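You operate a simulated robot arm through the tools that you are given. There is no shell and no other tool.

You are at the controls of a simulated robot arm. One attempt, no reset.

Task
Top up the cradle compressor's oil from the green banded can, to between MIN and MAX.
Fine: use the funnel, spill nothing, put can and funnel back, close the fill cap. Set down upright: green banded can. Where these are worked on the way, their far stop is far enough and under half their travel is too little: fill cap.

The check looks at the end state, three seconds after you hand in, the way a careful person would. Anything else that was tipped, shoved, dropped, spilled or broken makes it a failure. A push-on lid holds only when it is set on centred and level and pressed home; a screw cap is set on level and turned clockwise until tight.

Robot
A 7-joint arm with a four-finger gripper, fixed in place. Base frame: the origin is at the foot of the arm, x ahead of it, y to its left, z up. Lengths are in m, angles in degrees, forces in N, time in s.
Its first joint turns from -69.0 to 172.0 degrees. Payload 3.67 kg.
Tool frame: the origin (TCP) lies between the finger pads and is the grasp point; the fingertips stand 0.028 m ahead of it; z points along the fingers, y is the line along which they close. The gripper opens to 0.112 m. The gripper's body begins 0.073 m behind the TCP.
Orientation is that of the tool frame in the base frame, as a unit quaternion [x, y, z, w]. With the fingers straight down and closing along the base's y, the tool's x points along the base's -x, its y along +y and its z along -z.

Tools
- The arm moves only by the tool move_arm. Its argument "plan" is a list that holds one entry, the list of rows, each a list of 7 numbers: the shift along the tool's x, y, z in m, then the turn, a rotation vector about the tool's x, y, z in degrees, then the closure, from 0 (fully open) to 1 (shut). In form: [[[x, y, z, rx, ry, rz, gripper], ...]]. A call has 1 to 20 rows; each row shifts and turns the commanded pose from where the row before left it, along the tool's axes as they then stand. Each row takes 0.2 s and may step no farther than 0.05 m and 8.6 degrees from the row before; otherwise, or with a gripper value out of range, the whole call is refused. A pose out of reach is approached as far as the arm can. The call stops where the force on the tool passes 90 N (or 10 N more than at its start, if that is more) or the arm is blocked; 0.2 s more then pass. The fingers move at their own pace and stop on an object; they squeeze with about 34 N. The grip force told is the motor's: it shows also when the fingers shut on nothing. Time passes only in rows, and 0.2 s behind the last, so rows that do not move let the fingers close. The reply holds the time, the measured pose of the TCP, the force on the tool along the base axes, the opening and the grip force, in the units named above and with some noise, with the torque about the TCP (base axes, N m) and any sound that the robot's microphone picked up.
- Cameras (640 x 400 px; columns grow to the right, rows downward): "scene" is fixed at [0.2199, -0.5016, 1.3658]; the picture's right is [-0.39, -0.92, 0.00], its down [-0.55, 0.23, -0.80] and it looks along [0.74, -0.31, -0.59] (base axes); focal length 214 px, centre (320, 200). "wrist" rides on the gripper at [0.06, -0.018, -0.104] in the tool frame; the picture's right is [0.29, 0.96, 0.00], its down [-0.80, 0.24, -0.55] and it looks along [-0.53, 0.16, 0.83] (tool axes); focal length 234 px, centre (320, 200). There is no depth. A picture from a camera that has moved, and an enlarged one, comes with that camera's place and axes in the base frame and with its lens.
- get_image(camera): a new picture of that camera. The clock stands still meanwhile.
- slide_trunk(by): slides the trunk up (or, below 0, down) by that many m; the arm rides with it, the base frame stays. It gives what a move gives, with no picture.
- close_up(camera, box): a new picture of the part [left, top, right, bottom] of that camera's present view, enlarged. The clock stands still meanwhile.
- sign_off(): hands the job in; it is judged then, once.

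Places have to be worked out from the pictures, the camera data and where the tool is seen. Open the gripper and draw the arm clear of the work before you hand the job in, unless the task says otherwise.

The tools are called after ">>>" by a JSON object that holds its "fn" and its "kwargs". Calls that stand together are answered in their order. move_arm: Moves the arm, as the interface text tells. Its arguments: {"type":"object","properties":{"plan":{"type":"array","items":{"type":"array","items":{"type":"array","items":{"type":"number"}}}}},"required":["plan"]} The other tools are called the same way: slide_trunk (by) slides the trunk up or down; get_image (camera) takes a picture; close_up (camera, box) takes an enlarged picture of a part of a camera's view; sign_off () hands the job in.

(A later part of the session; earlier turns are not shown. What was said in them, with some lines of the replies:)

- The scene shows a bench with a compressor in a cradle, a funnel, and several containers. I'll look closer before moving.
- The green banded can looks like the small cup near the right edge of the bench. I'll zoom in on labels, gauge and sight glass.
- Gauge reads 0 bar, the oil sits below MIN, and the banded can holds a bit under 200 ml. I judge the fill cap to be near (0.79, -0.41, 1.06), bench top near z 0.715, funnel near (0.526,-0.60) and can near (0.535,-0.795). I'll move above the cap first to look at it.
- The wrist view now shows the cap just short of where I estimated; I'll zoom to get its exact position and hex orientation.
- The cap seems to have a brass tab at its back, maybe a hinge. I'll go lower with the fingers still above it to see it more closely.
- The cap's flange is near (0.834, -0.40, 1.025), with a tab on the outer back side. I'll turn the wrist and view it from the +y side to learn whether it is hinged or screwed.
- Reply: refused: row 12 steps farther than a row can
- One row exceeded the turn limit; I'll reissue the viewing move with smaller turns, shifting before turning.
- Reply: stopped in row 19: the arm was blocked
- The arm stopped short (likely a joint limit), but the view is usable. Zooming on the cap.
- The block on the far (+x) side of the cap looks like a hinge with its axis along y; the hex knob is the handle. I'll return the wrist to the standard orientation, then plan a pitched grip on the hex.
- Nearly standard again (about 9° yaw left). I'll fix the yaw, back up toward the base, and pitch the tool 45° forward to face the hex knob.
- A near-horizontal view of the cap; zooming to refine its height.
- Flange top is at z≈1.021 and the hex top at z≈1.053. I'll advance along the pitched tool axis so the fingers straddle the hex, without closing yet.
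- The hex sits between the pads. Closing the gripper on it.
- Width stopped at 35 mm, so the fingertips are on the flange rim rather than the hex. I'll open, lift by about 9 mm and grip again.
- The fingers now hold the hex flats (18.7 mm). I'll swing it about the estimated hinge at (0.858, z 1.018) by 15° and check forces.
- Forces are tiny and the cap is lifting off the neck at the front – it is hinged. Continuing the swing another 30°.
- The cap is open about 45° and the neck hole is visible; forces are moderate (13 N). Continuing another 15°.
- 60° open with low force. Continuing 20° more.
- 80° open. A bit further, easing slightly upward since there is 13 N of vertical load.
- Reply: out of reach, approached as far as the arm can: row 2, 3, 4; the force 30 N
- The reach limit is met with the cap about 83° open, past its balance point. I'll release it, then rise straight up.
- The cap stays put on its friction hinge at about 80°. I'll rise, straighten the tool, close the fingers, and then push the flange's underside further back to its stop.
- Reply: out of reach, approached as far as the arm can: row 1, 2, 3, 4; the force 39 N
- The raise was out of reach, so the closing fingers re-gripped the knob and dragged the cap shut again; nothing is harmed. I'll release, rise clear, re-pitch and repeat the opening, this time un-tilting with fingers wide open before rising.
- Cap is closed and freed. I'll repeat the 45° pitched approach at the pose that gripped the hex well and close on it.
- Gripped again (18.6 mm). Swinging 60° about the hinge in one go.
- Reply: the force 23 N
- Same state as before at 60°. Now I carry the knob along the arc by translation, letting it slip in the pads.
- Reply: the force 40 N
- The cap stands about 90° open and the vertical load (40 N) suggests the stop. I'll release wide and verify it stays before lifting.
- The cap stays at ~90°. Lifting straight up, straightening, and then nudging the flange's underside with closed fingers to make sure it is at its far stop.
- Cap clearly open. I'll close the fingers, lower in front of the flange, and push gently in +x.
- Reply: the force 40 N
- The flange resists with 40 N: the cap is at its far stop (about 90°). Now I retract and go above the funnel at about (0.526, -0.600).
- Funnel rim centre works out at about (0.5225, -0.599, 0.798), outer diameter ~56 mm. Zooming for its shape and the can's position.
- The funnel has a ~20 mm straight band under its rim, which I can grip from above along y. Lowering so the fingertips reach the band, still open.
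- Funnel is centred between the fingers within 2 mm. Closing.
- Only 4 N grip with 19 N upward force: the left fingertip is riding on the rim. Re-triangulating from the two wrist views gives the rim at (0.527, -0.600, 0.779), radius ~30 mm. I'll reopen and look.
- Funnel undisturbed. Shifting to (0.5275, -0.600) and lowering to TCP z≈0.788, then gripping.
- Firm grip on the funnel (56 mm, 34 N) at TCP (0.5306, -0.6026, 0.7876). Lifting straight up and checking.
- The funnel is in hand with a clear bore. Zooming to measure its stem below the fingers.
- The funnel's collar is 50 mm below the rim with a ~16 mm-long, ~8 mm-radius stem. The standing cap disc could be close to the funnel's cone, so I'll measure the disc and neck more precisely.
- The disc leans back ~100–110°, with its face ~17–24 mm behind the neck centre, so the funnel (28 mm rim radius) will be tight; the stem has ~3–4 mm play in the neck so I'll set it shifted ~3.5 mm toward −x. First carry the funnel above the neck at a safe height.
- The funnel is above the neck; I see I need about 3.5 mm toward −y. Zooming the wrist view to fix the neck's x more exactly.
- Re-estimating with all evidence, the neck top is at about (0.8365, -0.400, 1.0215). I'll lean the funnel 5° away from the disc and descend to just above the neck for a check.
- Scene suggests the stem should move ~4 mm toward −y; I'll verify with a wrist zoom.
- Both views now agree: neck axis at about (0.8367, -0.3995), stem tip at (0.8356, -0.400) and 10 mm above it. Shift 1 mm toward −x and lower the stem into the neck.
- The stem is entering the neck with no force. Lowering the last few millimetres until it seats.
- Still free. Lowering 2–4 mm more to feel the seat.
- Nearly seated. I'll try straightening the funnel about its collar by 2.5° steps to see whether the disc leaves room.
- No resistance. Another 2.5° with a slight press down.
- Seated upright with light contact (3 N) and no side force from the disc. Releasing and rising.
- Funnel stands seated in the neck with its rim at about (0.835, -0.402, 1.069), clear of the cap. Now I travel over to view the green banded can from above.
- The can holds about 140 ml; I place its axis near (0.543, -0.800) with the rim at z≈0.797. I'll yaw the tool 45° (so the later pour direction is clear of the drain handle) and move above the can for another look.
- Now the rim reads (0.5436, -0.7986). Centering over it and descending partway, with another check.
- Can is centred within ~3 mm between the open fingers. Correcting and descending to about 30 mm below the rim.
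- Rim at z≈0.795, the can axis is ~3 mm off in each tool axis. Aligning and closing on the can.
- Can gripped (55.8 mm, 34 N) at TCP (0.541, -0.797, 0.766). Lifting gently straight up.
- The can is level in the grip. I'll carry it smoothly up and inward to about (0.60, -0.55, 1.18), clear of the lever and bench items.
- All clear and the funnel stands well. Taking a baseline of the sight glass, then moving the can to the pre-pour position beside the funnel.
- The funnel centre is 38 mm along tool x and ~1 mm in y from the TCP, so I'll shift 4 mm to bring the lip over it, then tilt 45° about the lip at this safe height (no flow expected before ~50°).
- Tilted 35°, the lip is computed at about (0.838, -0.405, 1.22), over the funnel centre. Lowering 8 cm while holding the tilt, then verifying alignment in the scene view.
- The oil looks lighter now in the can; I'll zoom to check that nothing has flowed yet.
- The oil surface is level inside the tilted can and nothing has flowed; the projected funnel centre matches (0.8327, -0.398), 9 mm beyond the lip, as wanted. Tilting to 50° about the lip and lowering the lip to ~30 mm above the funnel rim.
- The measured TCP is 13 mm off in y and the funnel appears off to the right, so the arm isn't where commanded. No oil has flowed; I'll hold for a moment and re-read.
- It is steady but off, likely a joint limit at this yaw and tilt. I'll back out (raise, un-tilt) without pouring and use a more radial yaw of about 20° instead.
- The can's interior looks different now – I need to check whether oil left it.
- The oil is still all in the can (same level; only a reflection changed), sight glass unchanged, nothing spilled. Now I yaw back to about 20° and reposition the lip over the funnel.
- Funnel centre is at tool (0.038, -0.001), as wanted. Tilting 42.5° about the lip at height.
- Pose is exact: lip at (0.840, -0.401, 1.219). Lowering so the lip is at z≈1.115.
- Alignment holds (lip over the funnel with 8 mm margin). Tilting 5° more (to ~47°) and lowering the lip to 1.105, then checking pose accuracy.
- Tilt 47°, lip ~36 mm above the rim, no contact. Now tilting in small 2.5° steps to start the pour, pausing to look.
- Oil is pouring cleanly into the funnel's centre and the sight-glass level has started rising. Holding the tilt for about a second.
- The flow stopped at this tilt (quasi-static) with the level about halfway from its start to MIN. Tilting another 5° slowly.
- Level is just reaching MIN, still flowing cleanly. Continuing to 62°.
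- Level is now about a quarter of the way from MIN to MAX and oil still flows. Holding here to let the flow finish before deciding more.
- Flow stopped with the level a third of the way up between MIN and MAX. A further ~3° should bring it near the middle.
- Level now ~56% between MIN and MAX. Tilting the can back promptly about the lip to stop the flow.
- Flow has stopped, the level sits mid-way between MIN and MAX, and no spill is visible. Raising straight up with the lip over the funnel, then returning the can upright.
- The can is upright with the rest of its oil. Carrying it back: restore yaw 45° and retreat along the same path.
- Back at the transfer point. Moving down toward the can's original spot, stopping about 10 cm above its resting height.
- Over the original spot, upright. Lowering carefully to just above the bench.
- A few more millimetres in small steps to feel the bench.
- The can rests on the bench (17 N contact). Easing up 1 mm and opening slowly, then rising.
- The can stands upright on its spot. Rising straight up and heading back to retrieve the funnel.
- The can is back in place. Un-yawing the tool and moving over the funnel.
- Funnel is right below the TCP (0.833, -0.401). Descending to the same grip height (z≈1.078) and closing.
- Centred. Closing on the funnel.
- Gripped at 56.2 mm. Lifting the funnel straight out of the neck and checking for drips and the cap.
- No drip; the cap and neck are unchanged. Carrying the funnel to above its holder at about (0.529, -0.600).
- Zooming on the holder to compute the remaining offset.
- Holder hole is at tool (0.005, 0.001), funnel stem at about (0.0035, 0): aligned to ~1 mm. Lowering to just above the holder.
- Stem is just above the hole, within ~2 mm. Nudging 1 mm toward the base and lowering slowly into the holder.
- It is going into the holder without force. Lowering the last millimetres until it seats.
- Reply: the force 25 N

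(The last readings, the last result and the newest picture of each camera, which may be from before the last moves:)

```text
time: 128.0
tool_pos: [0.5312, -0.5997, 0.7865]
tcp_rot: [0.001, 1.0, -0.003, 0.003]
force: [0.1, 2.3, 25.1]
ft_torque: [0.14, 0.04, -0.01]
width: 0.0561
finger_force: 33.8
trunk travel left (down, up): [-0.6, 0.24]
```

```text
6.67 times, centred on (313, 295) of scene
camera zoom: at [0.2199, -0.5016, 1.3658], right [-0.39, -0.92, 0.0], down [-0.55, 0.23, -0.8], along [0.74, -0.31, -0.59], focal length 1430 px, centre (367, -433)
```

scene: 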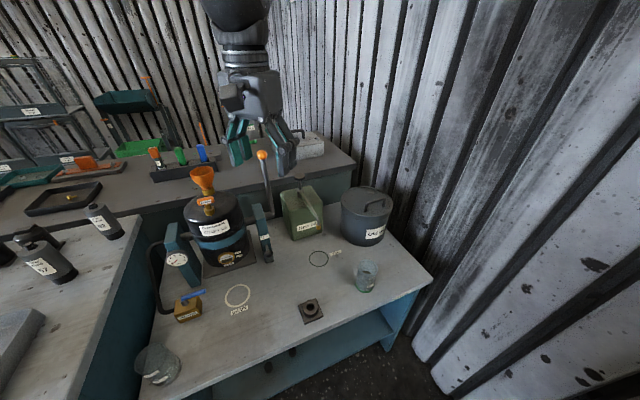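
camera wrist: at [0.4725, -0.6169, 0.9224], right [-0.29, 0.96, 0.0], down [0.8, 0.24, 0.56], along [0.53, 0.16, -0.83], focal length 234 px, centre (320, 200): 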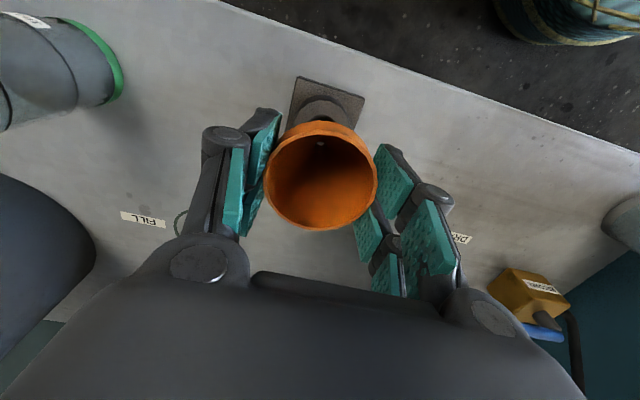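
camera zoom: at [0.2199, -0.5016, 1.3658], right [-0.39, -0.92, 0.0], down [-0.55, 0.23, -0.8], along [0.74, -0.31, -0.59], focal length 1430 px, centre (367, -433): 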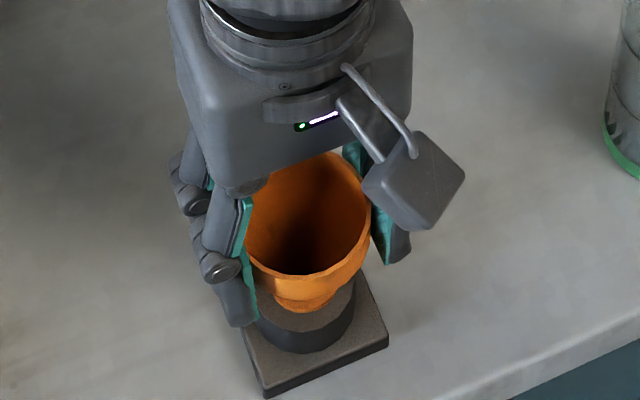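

The funnel is seated (25 N). Easing up 1 mm, opening, and rising.

>>> {"fn": "move_arm", "kwargs": {"plan": [[[0, 0, -0.001, 0, 0, 0, 0.65], [0, 0, 0, 0, 0, 0, 0.47], [0, 0, 0, 0, 0, 0, 0.35], [0, 0, 0, 0, 0, 0, 0.2], [0, 0, 0, 0, 0, 0, 0.2], [0, 0, -0.02, 0, 0, 0, 0.2], [0, 0, -0.04, 0, 0, 0, 0.2], [0, 0, -0.04, 0, 0, 0, 0.2], [0, 0, -0.04, 0, 0, 0, 0.2], [0, 0, 0, 0, 0, 0, 0.2]]]}}

>>> {"fn": "get_image", "kwargs": {"camera": "wrist"}}

>>> {"fn": "close_up", "kwargs": {"camera": "scene", "box": [275, 265, 355, 325]}}

```text
time: 130.2
tool_pos: [0.5337, -0.604, 0.9271]
tcp_rot: [0.001, 1.0, -0.001, 0.0]
force: [0.9, -0.3, -0.8]
ft_torque: [0.03, -0.03, 0.0]
width: 0.0895
finger_force: 0.2
trunk travel left (down, up): [-0.6, 0.24]
```

```text
taken
camera wrist: at [0.4711, -0.6214, 1.0309], right [-0.29, 0.96, 0.0], down [0.8, 0.24, 0.56], along [0.53, 0.16, -0.83], focal length 234 px, centre (320, 200)
```

wrist: 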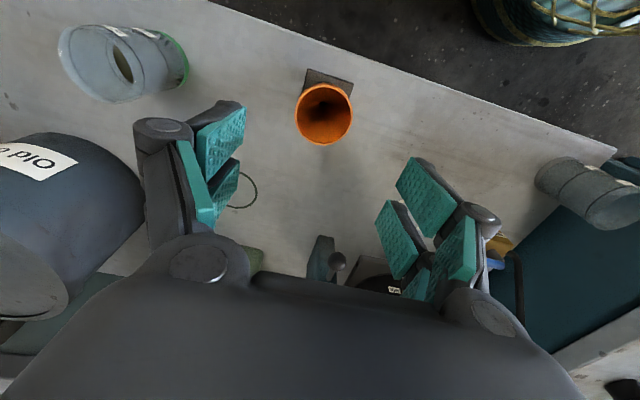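

```text
6.67 times, centred on (315, 295) of scene
camera zoom: at [0.2199, -0.5016, 1.3658], right [-0.39, -0.92, 0.0], down [-0.55, 0.23, -0.8], along [0.74, -0.31, -0.59], focal length 1430 px, centre (353, -433)
```

zoom: 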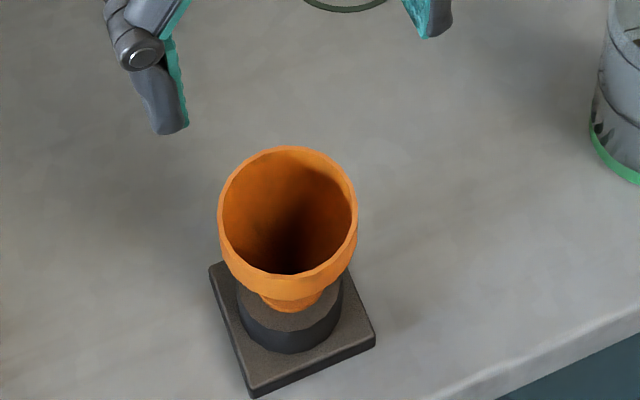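

Funnel is back in its holder. Now to close the cap: travelling above and slightly behind it at (0.90, -0.40, 1.19).

>>> {"fn": "move_arm", "kwargs": {"plan": [[[0, 0, -0.045, 0, 0, 0, 0.4], [0, 0, -0.045, 0, 0, 0, 0.5], [0, 0, -0.045, 0, 0, 0, 0.7], [0, 0, -0.045, 0, 0, 0, 0.77], [0, 0, -0.045, 0, 0, 0, 0.77], [0, 0, -0.045, 0, 0, 0, 0.77], [-0.0333, 0.0185, 0, 0, 0, 0, 0.77], [-0.0333, 0.0185, 0, 0, 0, 0, 0.77], [-0.0333, 0.0185, 0, 0, 0, 0, 0.77], [-0.0333, 0.0185, 0, 0, 0, 0, 0.77], [-0.0333, 0.0185, 0, 0, 0, 0, 0.77], [-0.0333, 0.0185, 0, 0, 0, 0, 0.77], [-0.0333, 0.0185, 0, 0, 0, 0, 0.77], [-0.0333, 0.0185, 0, 0, 0, 0, 0.77], [-0.0333, 0.0185, 0, 0, 0, 0, 0.77], [-0.0333, 0.0185, 0, 0, 0, 0, 0.77], [-0.0333, 0.0185, 0, 0, 0, 0, 0.77], [0, 0, 0, 0, 0, 0, 0.77]]]}}

>>> {"fn": "get_image", "kwargs": {"camera": "wrist"}}

>>> {"fn": "close_up", "kwargs": {"camera": "scene", "box": [140, 120, 300, 220]}}

```text
time: 134.0
tool_pos: [0.897, -0.3983, 1.2]
tcp_rot: [0.001, 1.0, -0.002, 0.002]
force: [-1.2, 0.2, 0.7]
ft_torque: [0.01, -0.05, 0.0]
width: 0.0262
finger_force: 0.1
trunk travel left (down, up): [-0.6, 0.24]
```

```text
taken
camera wrist: at [0.8345, -0.4161, 1.3042], right [-0.29, 0.96, 0.0], down [0.8, 0.24, 0.56], along [0.53, 0.16, -0.83], focal length 234 px, centre (320, 200)
```

wrist: 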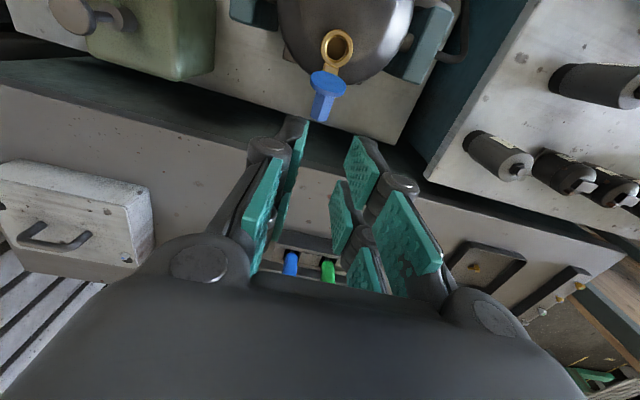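

```text
4.00 times, centred on (220, 170) of scene
camera zoom: at [0.2199, -0.5016, 1.3658], right [-0.39, -0.92, 0.0], down [-0.55, 0.23, -0.8], along [0.74, -0.31, -0.59], focal length 858 px, centre (720, 320)
```

zoom: 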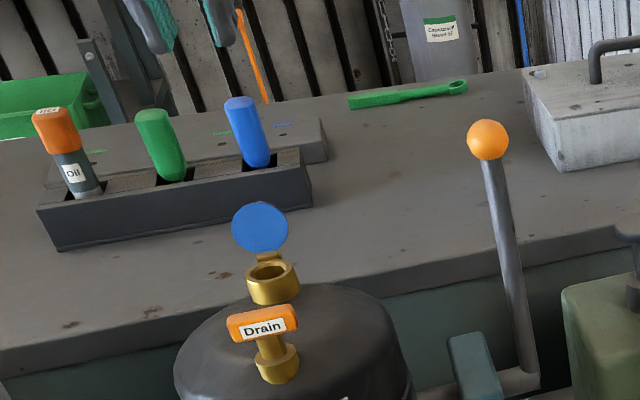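

Zooming on the cap in the wrist view to place the fingers around the hex.

>>> {"fn": "close_up", "kwargs": {"camera": "wrist", "box": [290, 20, 374, 130]}}

```text
3.64 times, centred on (332, 75) of wrist
camera zoom: at [0.8345, -0.4161, 1.3042], right [-0.29, 0.96, 0.0], down [0.8, 0.24, 0.56], along [0.53, 0.16, -0.83], focal length 852 px, centre (276, 654)
```

zoom: 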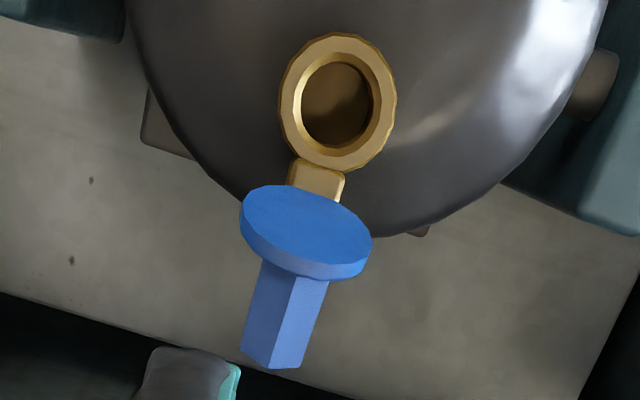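

The cap leans back about 30° past vertical, centred at y≈-0.398. I'll lower the slightly-open fingers behind the disc, straddling the hex, then sweep toward −x.

>>> {"fn": "move_arm", "kwargs": {"plan": [[[-0.002, 0, 0.04, 0, 0, 0, 0.77], [0, 0, 0.04, 0, 0, 0, 0.77], [0, 0, 0.035, 0, 0, 0, 0.77], [0, 0, 0.015, 0, 0, 0, 0.77], [0, 0, 0, 0, 0, 0, 0.77]]]}}

>>> {"fn": "get_image", "kwargs": {"camera": "wrist"}}

>>> {"fn": "close_up", "kwargs": {"camera": "scene", "box": [160, 130, 256, 210]}}

```text
time: 135.2
tool_pos: [0.9005, -0.3979, 1.0669]
tcp_rot: [0.002, 1.0, -0.001, 0.002]
force: [0.3, 0.7, 0.1]
ft_torque: [0.01, 0.02, 0.01]
width: 0.0258
finger_force: 0.1
trunk travel left (down, up): [-0.6, 0.24]
```

```text
taken
camera wrist: at [0.8393, -0.4152, 1.1713], right [-0.29, 0.96, 0.0], down [0.8, 0.24, 0.56], along [0.53, 0.16, -0.83], focal length 234 px, centre (320, 200)
```

wrist: 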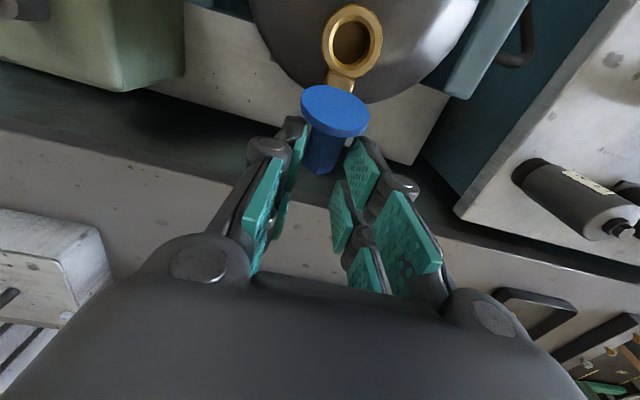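

```text
5.00 times, centred on (208, 170) of scene
camera zoom: at [0.2199, -0.5016, 1.3658], right [-0.39, -0.92, 0.0], down [-0.55, 0.23, -0.8], along [0.74, -0.31, -0.59], focal length 1072 px, centre (880, 350)
```

zoom: 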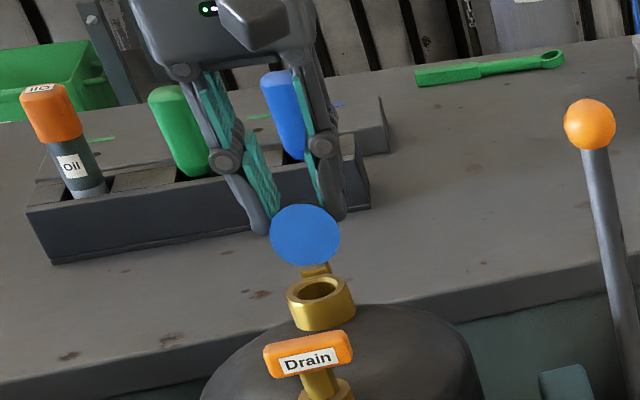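

Fingers straddle the hex behind the disc. Sweeping toward −x in 8 mm steps, pausing halfway.

>>> {"fn": "move_arm", "kwargs": {"plan": [[[0.008, 0.001, 0, 0, 0, 0, 0.77], [0.008, 0, 0, 0, 0, 0, 0.77], [0.008, 0, 0, 0, 0, 0, 0.77], [0.008, 0, 0, 0, 0, 0, 0.77], [0.008, 0, 0, 0, 0, 0, 0.77]]]}}

>>> {"fn": "get_image", "kwargs": {"camera": "wrist"}}

>>> {"fn": "close_up", "kwargs": {"camera": "scene", "box": [160, 130, 256, 210]}}

```text
time: 136.4
tool_pos: [0.8581, -0.396, 1.0656]
tcp_rot: [0.001, 1.0, -0.002, 0.003]
force: [-1.0, -0.1, -0.9]
ft_torque: [0.03, -0.02, 0.0]
width: 0.0259
finger_force: 0.0
trunk travel left (down, up): [-0.6, 0.24]
```

```text
taken
camera wrist: at [0.7967, -0.414, 1.1705], right [-0.29, 0.96, 0.0], down [0.8, 0.24, 0.56], along [0.53, 0.16, -0.83], focal length 234 px, centre (320, 200)
```

wrist: 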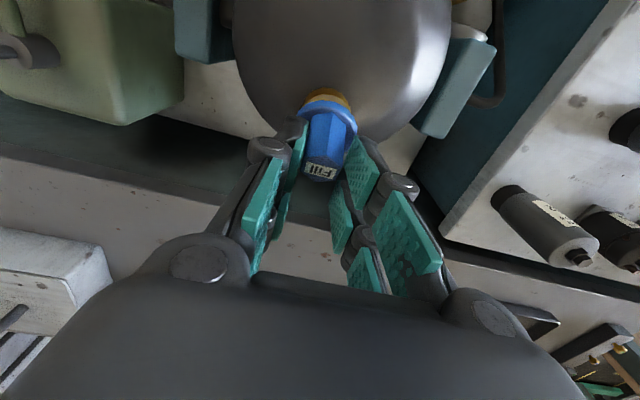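

```text
5.00 times, centred on (208, 170) of scene
camera zoom: at [0.2199, -0.5016, 1.3658], right [-0.39, -0.92, 0.0], down [-0.55, 0.23, -0.8], along [0.74, -0.31, -0.59], focal length 1072 px, centre (880, 350)
```

zoom: 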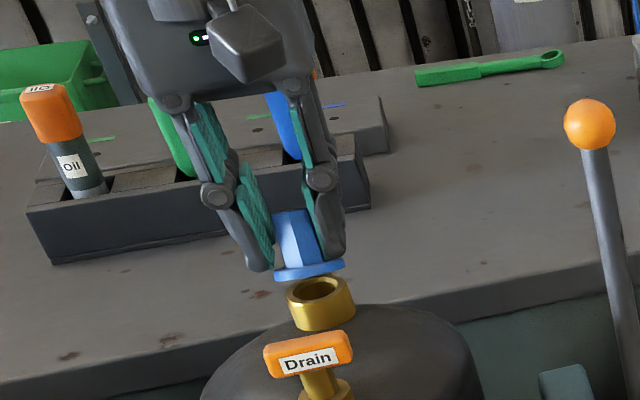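

The cap is swinging shut smoothly (~40° left). Continuing the sweep.

>>> {"fn": "move_arm", "kwargs": {"plan": [[[0.008, 0, 0, 0, 0, 0, 0.77], [0.008, 0, 0, 0, 0, 0, 0.77], [0.008, 0, 0, 0, 0, 0, 0.77], [0, 0, 0, 0, 0, 0, 0.77]]]}}

>>> {"fn": "get_image", "kwargs": {"camera": "wrist"}}

>>> {"fn": "close_up", "kwargs": {"camera": "scene", "box": [160, 130, 256, 210]}}

```text
time: 137.4
tool_pos: [0.8346, -0.3977, 1.065]
tcp_rot: [0.001, 1.0, -0.002, 0.002]
force: [-0.7, -0.4, -0.5]
ft_torque: [0.01, -0.02, 0.0]
width: 0.0257
finger_force: 0.1
trunk travel left (down, up): [-0.6, 0.24]
```

```text
taken
camera wrist: at [0.7732, -0.4142, 1.1701], right [-0.29, 0.96, 0.0], down [0.8, 0.24, 0.56], along [0.53, 0.16, -0.83], focal length 234 px, centre (320, 200)
```

wrist: 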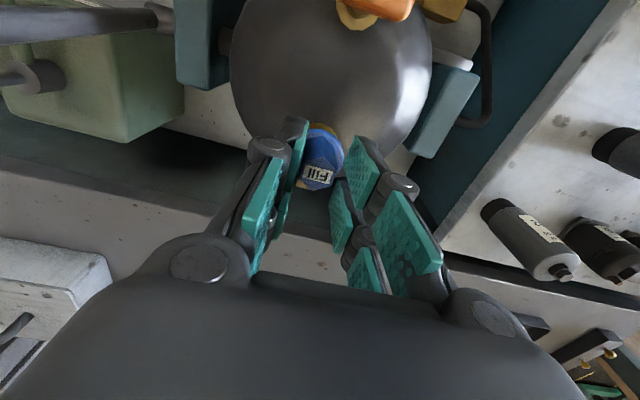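

```text
5.00 times, centred on (208, 170) of scene
camera zoom: at [0.2199, -0.5016, 1.3658], right [-0.39, -0.92, 0.0], down [-0.55, 0.23, -0.8], along [0.74, -0.31, -0.59], focal length 1072 px, centre (880, 350)
```

zoom: 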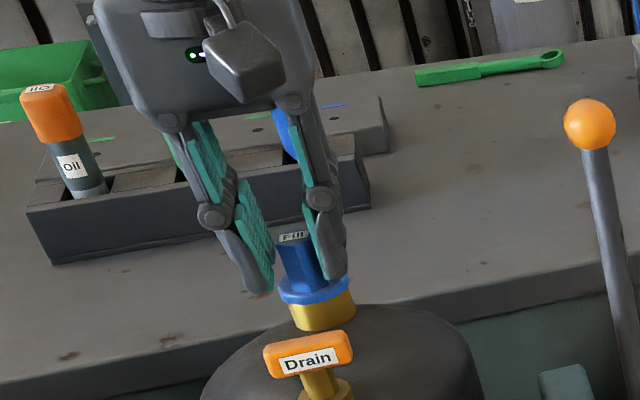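

The cap has dropped shut. I'll rise, close the fingers, and press lightly on the top of the hex to be sure it is home.

>>> {"fn": "move_arm", "kwargs": {"plan": [[[0, 0, -0.03, 0, 0, 0, 0.77], [0, 0, -0.035, 0, 0, 0, 0.77], [0, 0, 0, 0, 0, 0, 1.0], [0, 0, 0, 0, 0, 0, 1.0]]]}}

>>> {"fn": "get_image", "kwargs": {"camera": "wrist"}}

>>> {"fn": "close_up", "kwargs": {"camera": "scene", "box": [160, 130, 256, 210]}}

```text
time: 138.4
tool_pos: [0.8331, -0.3941, 1.132]
tcp_rot: [0.001, 1.0, -0.002, 0.002]
force: [-0.6, -0.4, 0.9]
ft_torque: [0.03, -0.02, -0.03]
width: 0.0001
finger_force: 33.7
trunk travel left (down, up): [-0.6, 0.24]
```

```text
taken
camera wrist: at [0.7717, -0.4121, 1.2363], right [-0.29, 0.96, 0.0], down [0.8, 0.24, 0.56], along [0.53, 0.16, -0.83], focal length 234 px, centre (320, 200)
```

wrist: 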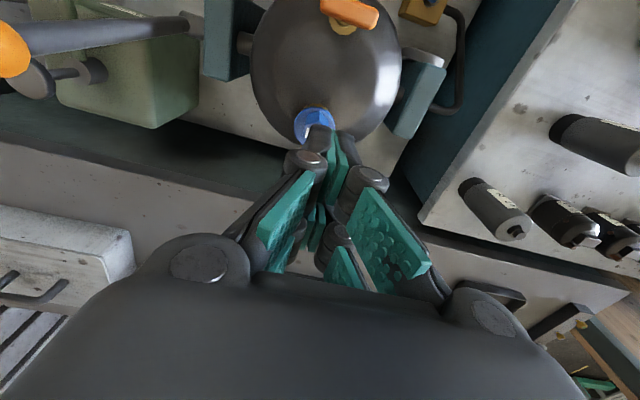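

```text
5.00 times, centred on (208, 170) of scene
camera zoom: at [0.2199, -0.5016, 1.3658], right [-0.39, -0.92, 0.0], down [-0.55, 0.23, -0.8], along [0.74, -0.31, -0.59], focal length 1072 px, centre (880, 350)
```

zoom: 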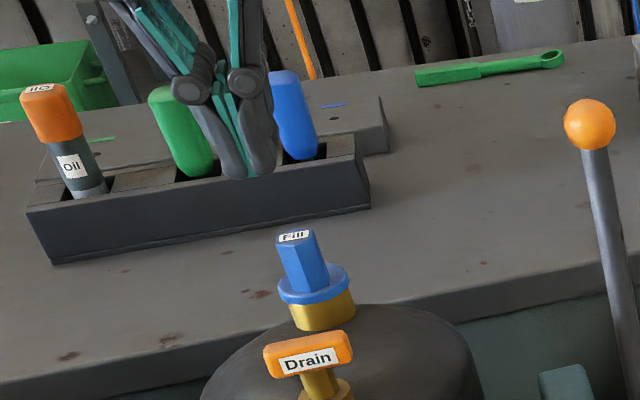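

The cap is visibly seated on the neck. Pressing gently down on the hex.

>>> {"fn": "move_arm", "kwargs": {"plan": [[[-0.002, -0.004, 0, 0, 0, 0, 1.0], [0, 0, 0.02, 0, 0, 0, 1.0], [0, 0, 0.018, 0, 0, 0, 1.0], [0, 0, 0.003, 0, 0, 0, 1.0], [0, 0, 0.003, 0, 0, 0, 1.0]]]}}

```text
time: 139.6
tool_pos: [0.836, -0.4007, 1.0871]
tcp_rot: [0.001, 1.0, -0.002, 0.001]
force: [-0.1, 0.1, -0.7]
ft_torque: [-0.03, -0.01, 0.01]
width: 0.0002
finger_force: 33.9
trunk travel left (down, up): [-0.6, 0.24]
```

>>> {"fn": "move_arm", "kwargs": {"plan": [[[0, 0, 0.003, 0, 0, 0, 1.0], [0, 0, 0.003, 0, 0, 0, 1.0]]]}}

```text
time: 140.2
tool_pos: [0.8367, -0.3991, 1.0834]
tcp_rot: [0.001, 1.0, -0.002, 0.003]
force: [-2.2, 0.0, 12.0]
ft_torque: [0.0, 0.14, 0.0]
width: 0.0058
finger_force: 35.6
trunk travel left (down, up): [-0.6, 0.24]
```

Contact at 12 N. One more small press, then retreat.

>>> {"fn": "move_arm", "kwargs": {"plan": [[[0, 0, 0.0015, 0, 0, 0, 1.0], [0, 0, 0, 0, 0, 0, 1.0]]]}}

>>> {"fn": "close_up", "kwargs": {"camera": "scene", "box": [160, 130, 256, 210]}}

```text
time: 140.8
tool_pos: [0.8356, -0.4006, 1.0829]
tcp_rot: [0.0, 1.0, -0.003, 0.005]
force: [4.1, -4.4, 26.0]
ft_torque: [-0.11, 0.05, 0.03]
width: 0.0059
finger_force: 35.7
trunk travel left (down, up): [-0.6, 0.24]
```

```text
5.00 times, centred on (208, 170) of scene
camera zoom: at [0.2199, -0.5016, 1.3658], right [-0.39, -0.92, 0.0], down [-0.55, 0.23, -0.8], along [0.74, -0.31, -0.59], focal length 1072 px, centre (880, 350)
```

zoom: 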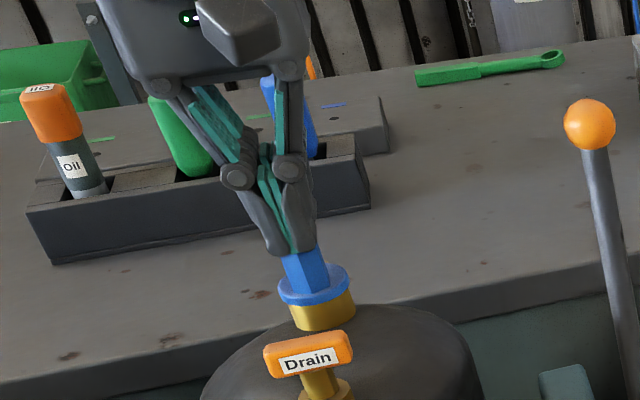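

The cap is firmly home at 26 N. Rising, opening the gripper and drawing the arm clear.

>>> {"fn": "move_arm", "kwargs": {"plan": [[[0, 0, -0.02, 0, 0, 0, 1.0], [0, 0, -0.04, 0, 0, 0, 1.0], [0, 0, -0.045, 0, 0, 0, 0.6], [0, 0, -0.045, 0, 0, 0, 0.2], [0.03, 0, -0.03, 0, 0, 0, 0], [0.04, -0.015, -0.02, 0, 0, 0, 0], [0.04, -0.015, -0.02, 0, 0, 0, 0], [0.04, -0.015, -0.02, 0, 0, 0, 0], [0.04, -0.015, -0.02, 0, 0, 0, 0], [0.04, -0.015, -0.02, 0, 0, 0, 0], [0.04, -0.015, -0.02, 0, 0, 0, 0], [0.04, -0.015, -0.02, 0, 0, 0, 0], [0.04, -0.015, 0, 0, 0, 0, 0], [0.04, -0.015, 0, 0, 0, 0, 0], [0, 0, 0, 0, 0, 0, 0], [0, 0, 0, 0, 0, 0, 0]]]}}

>>> {"fn": "get_image", "kwargs": {"camera": "scene"}}

>>> {"fn": "get_image", "kwargs": {"camera": "wrist"}}

>>> {"fn": "close_up", "kwargs": {"camera": "scene", "box": [212, 245, 252, 270]}}

>>> {"fn": "close_up", "kwargs": {"camera": "scene", "box": [160, 165, 256, 245]}}

>>> {"fn": "close_up", "kwargs": {"camera": "scene", "box": [280, 240, 400, 330]}}

```text
time: 144.2
tool_pos: [0.444, -0.5359, 1.3984]
tcp_rot: [0.0, 1.0, -0.002, 0.002]
force: [0.2, -1.5, -0.6]
ft_torque: [0.03, 0.0, 0.03]
width: 0.1121
finger_force: 0.0
trunk travel left (down, up): [-0.6, 0.24]
```

```text
taken
```

scene: 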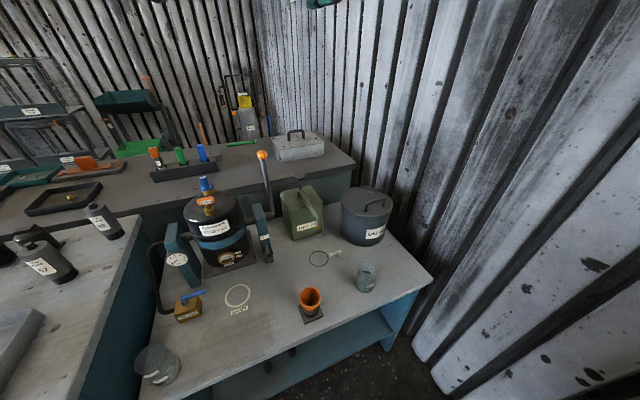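

```text
taken
camera wrist: at [0.3832, -0.5522, 1.503], right [-0.29, 0.96, 0.0], down [0.8, 0.24, 0.56], along [0.53, 0.16, -0.83], focal length 234 px, centre (320, 200)
```

wrist: 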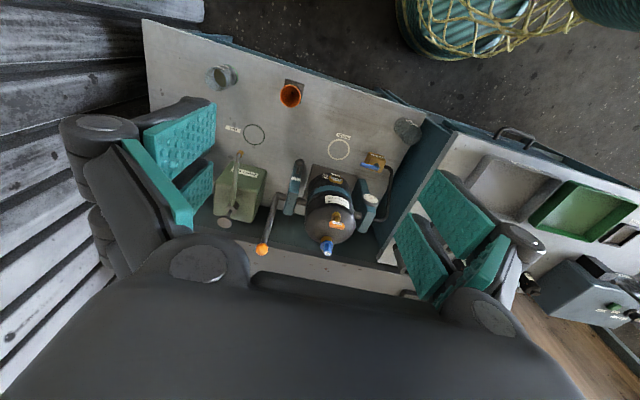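

```text
16.00 times, centred on (232, 258) of scene
camera zoom: at [0.2199, -0.5016, 1.3658], right [-0.39, -0.92, 0.0], down [-0.55, 0.23, -0.8], along [0.74, -0.31, -0.59], focal length 3432 px, centre (1728, -720)
```

zoom: 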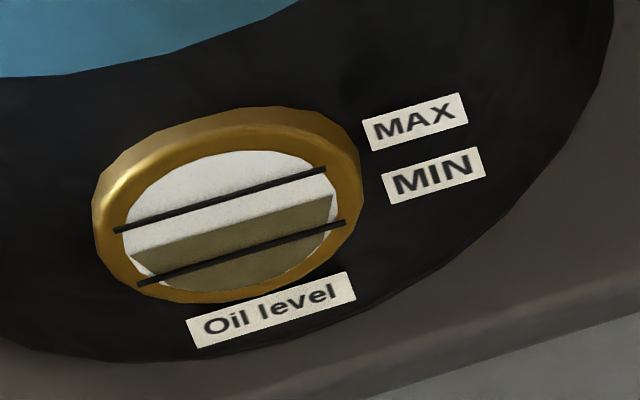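

```text
5.00 times, centred on (208, 205) of scene
camera zoom: at [0.2199, -0.5016, 1.3658], right [-0.39, -0.92, 0.0], down [-0.55, 0.23, -0.8], along [0.74, -0.31, -0.59], focal length 1072 px, centre (880, 175)
```

zoom: 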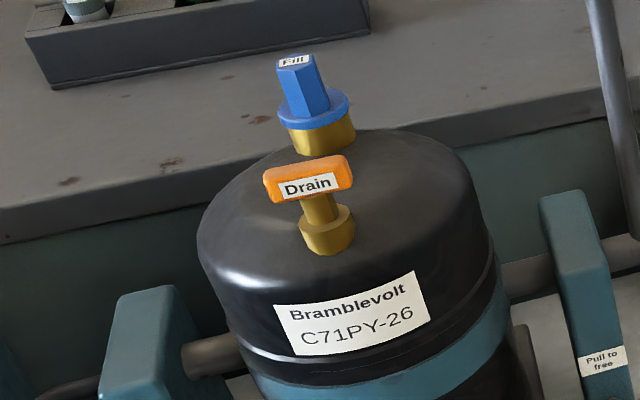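

```text
4.44 times, centred on (340, 285) of scene
camera zoom: at [0.2199, -0.5016, 1.3658], right [-0.39, -0.92, 0.0], down [-0.55, 0.23, -0.8], along [0.74, -0.31, -0.59], focal length 953 px, centre (231, -178)
```

zoom: 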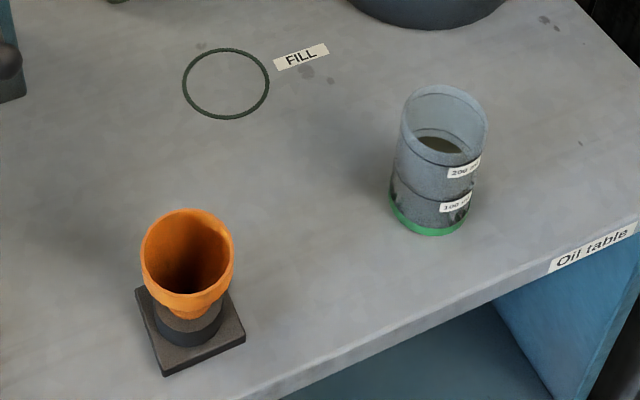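

Everything matches the goal: the oil sits mid-way between MIN and MAX and the fill cap is closed as at the start. The can stands upright in its place, the funnel is in its holder, there is no spill in sight, and the arm is clear with the gripper open. Handing in.

>>> {"fn": "sign_off", "kwargs": {}}

```text
The job is handed in.
```

I topped up the compressor's oil from the green banded can. The sight glass now reads a little over halfway between MIN and MAX.

- **Pour:** the oil went through the funnel. I saw no spill during the pour or in the final pictures.
- **Can:** it stands upright on its original spot with the leftover oil still in it.
- **Funnel:** it is back in its holder and fully seated.
- **Fill cap:** it turned out to be hinged, not screwed. I opened it to its far stop for the pour, then closed it and pressed it home at about 26 N.
- **Arm:** it is clear of the bench with the gripper open.

Two things went wrong on the way, and neither left a mark in the final pictures:

- **Cap pulled shut:** on the first opening, the gripper caught the cap's knob and pulled it shut. I had to open it again.
- **First pour approach:** the arm could not hold the position, so I backed out before any oil flowed and came in from a different angle.
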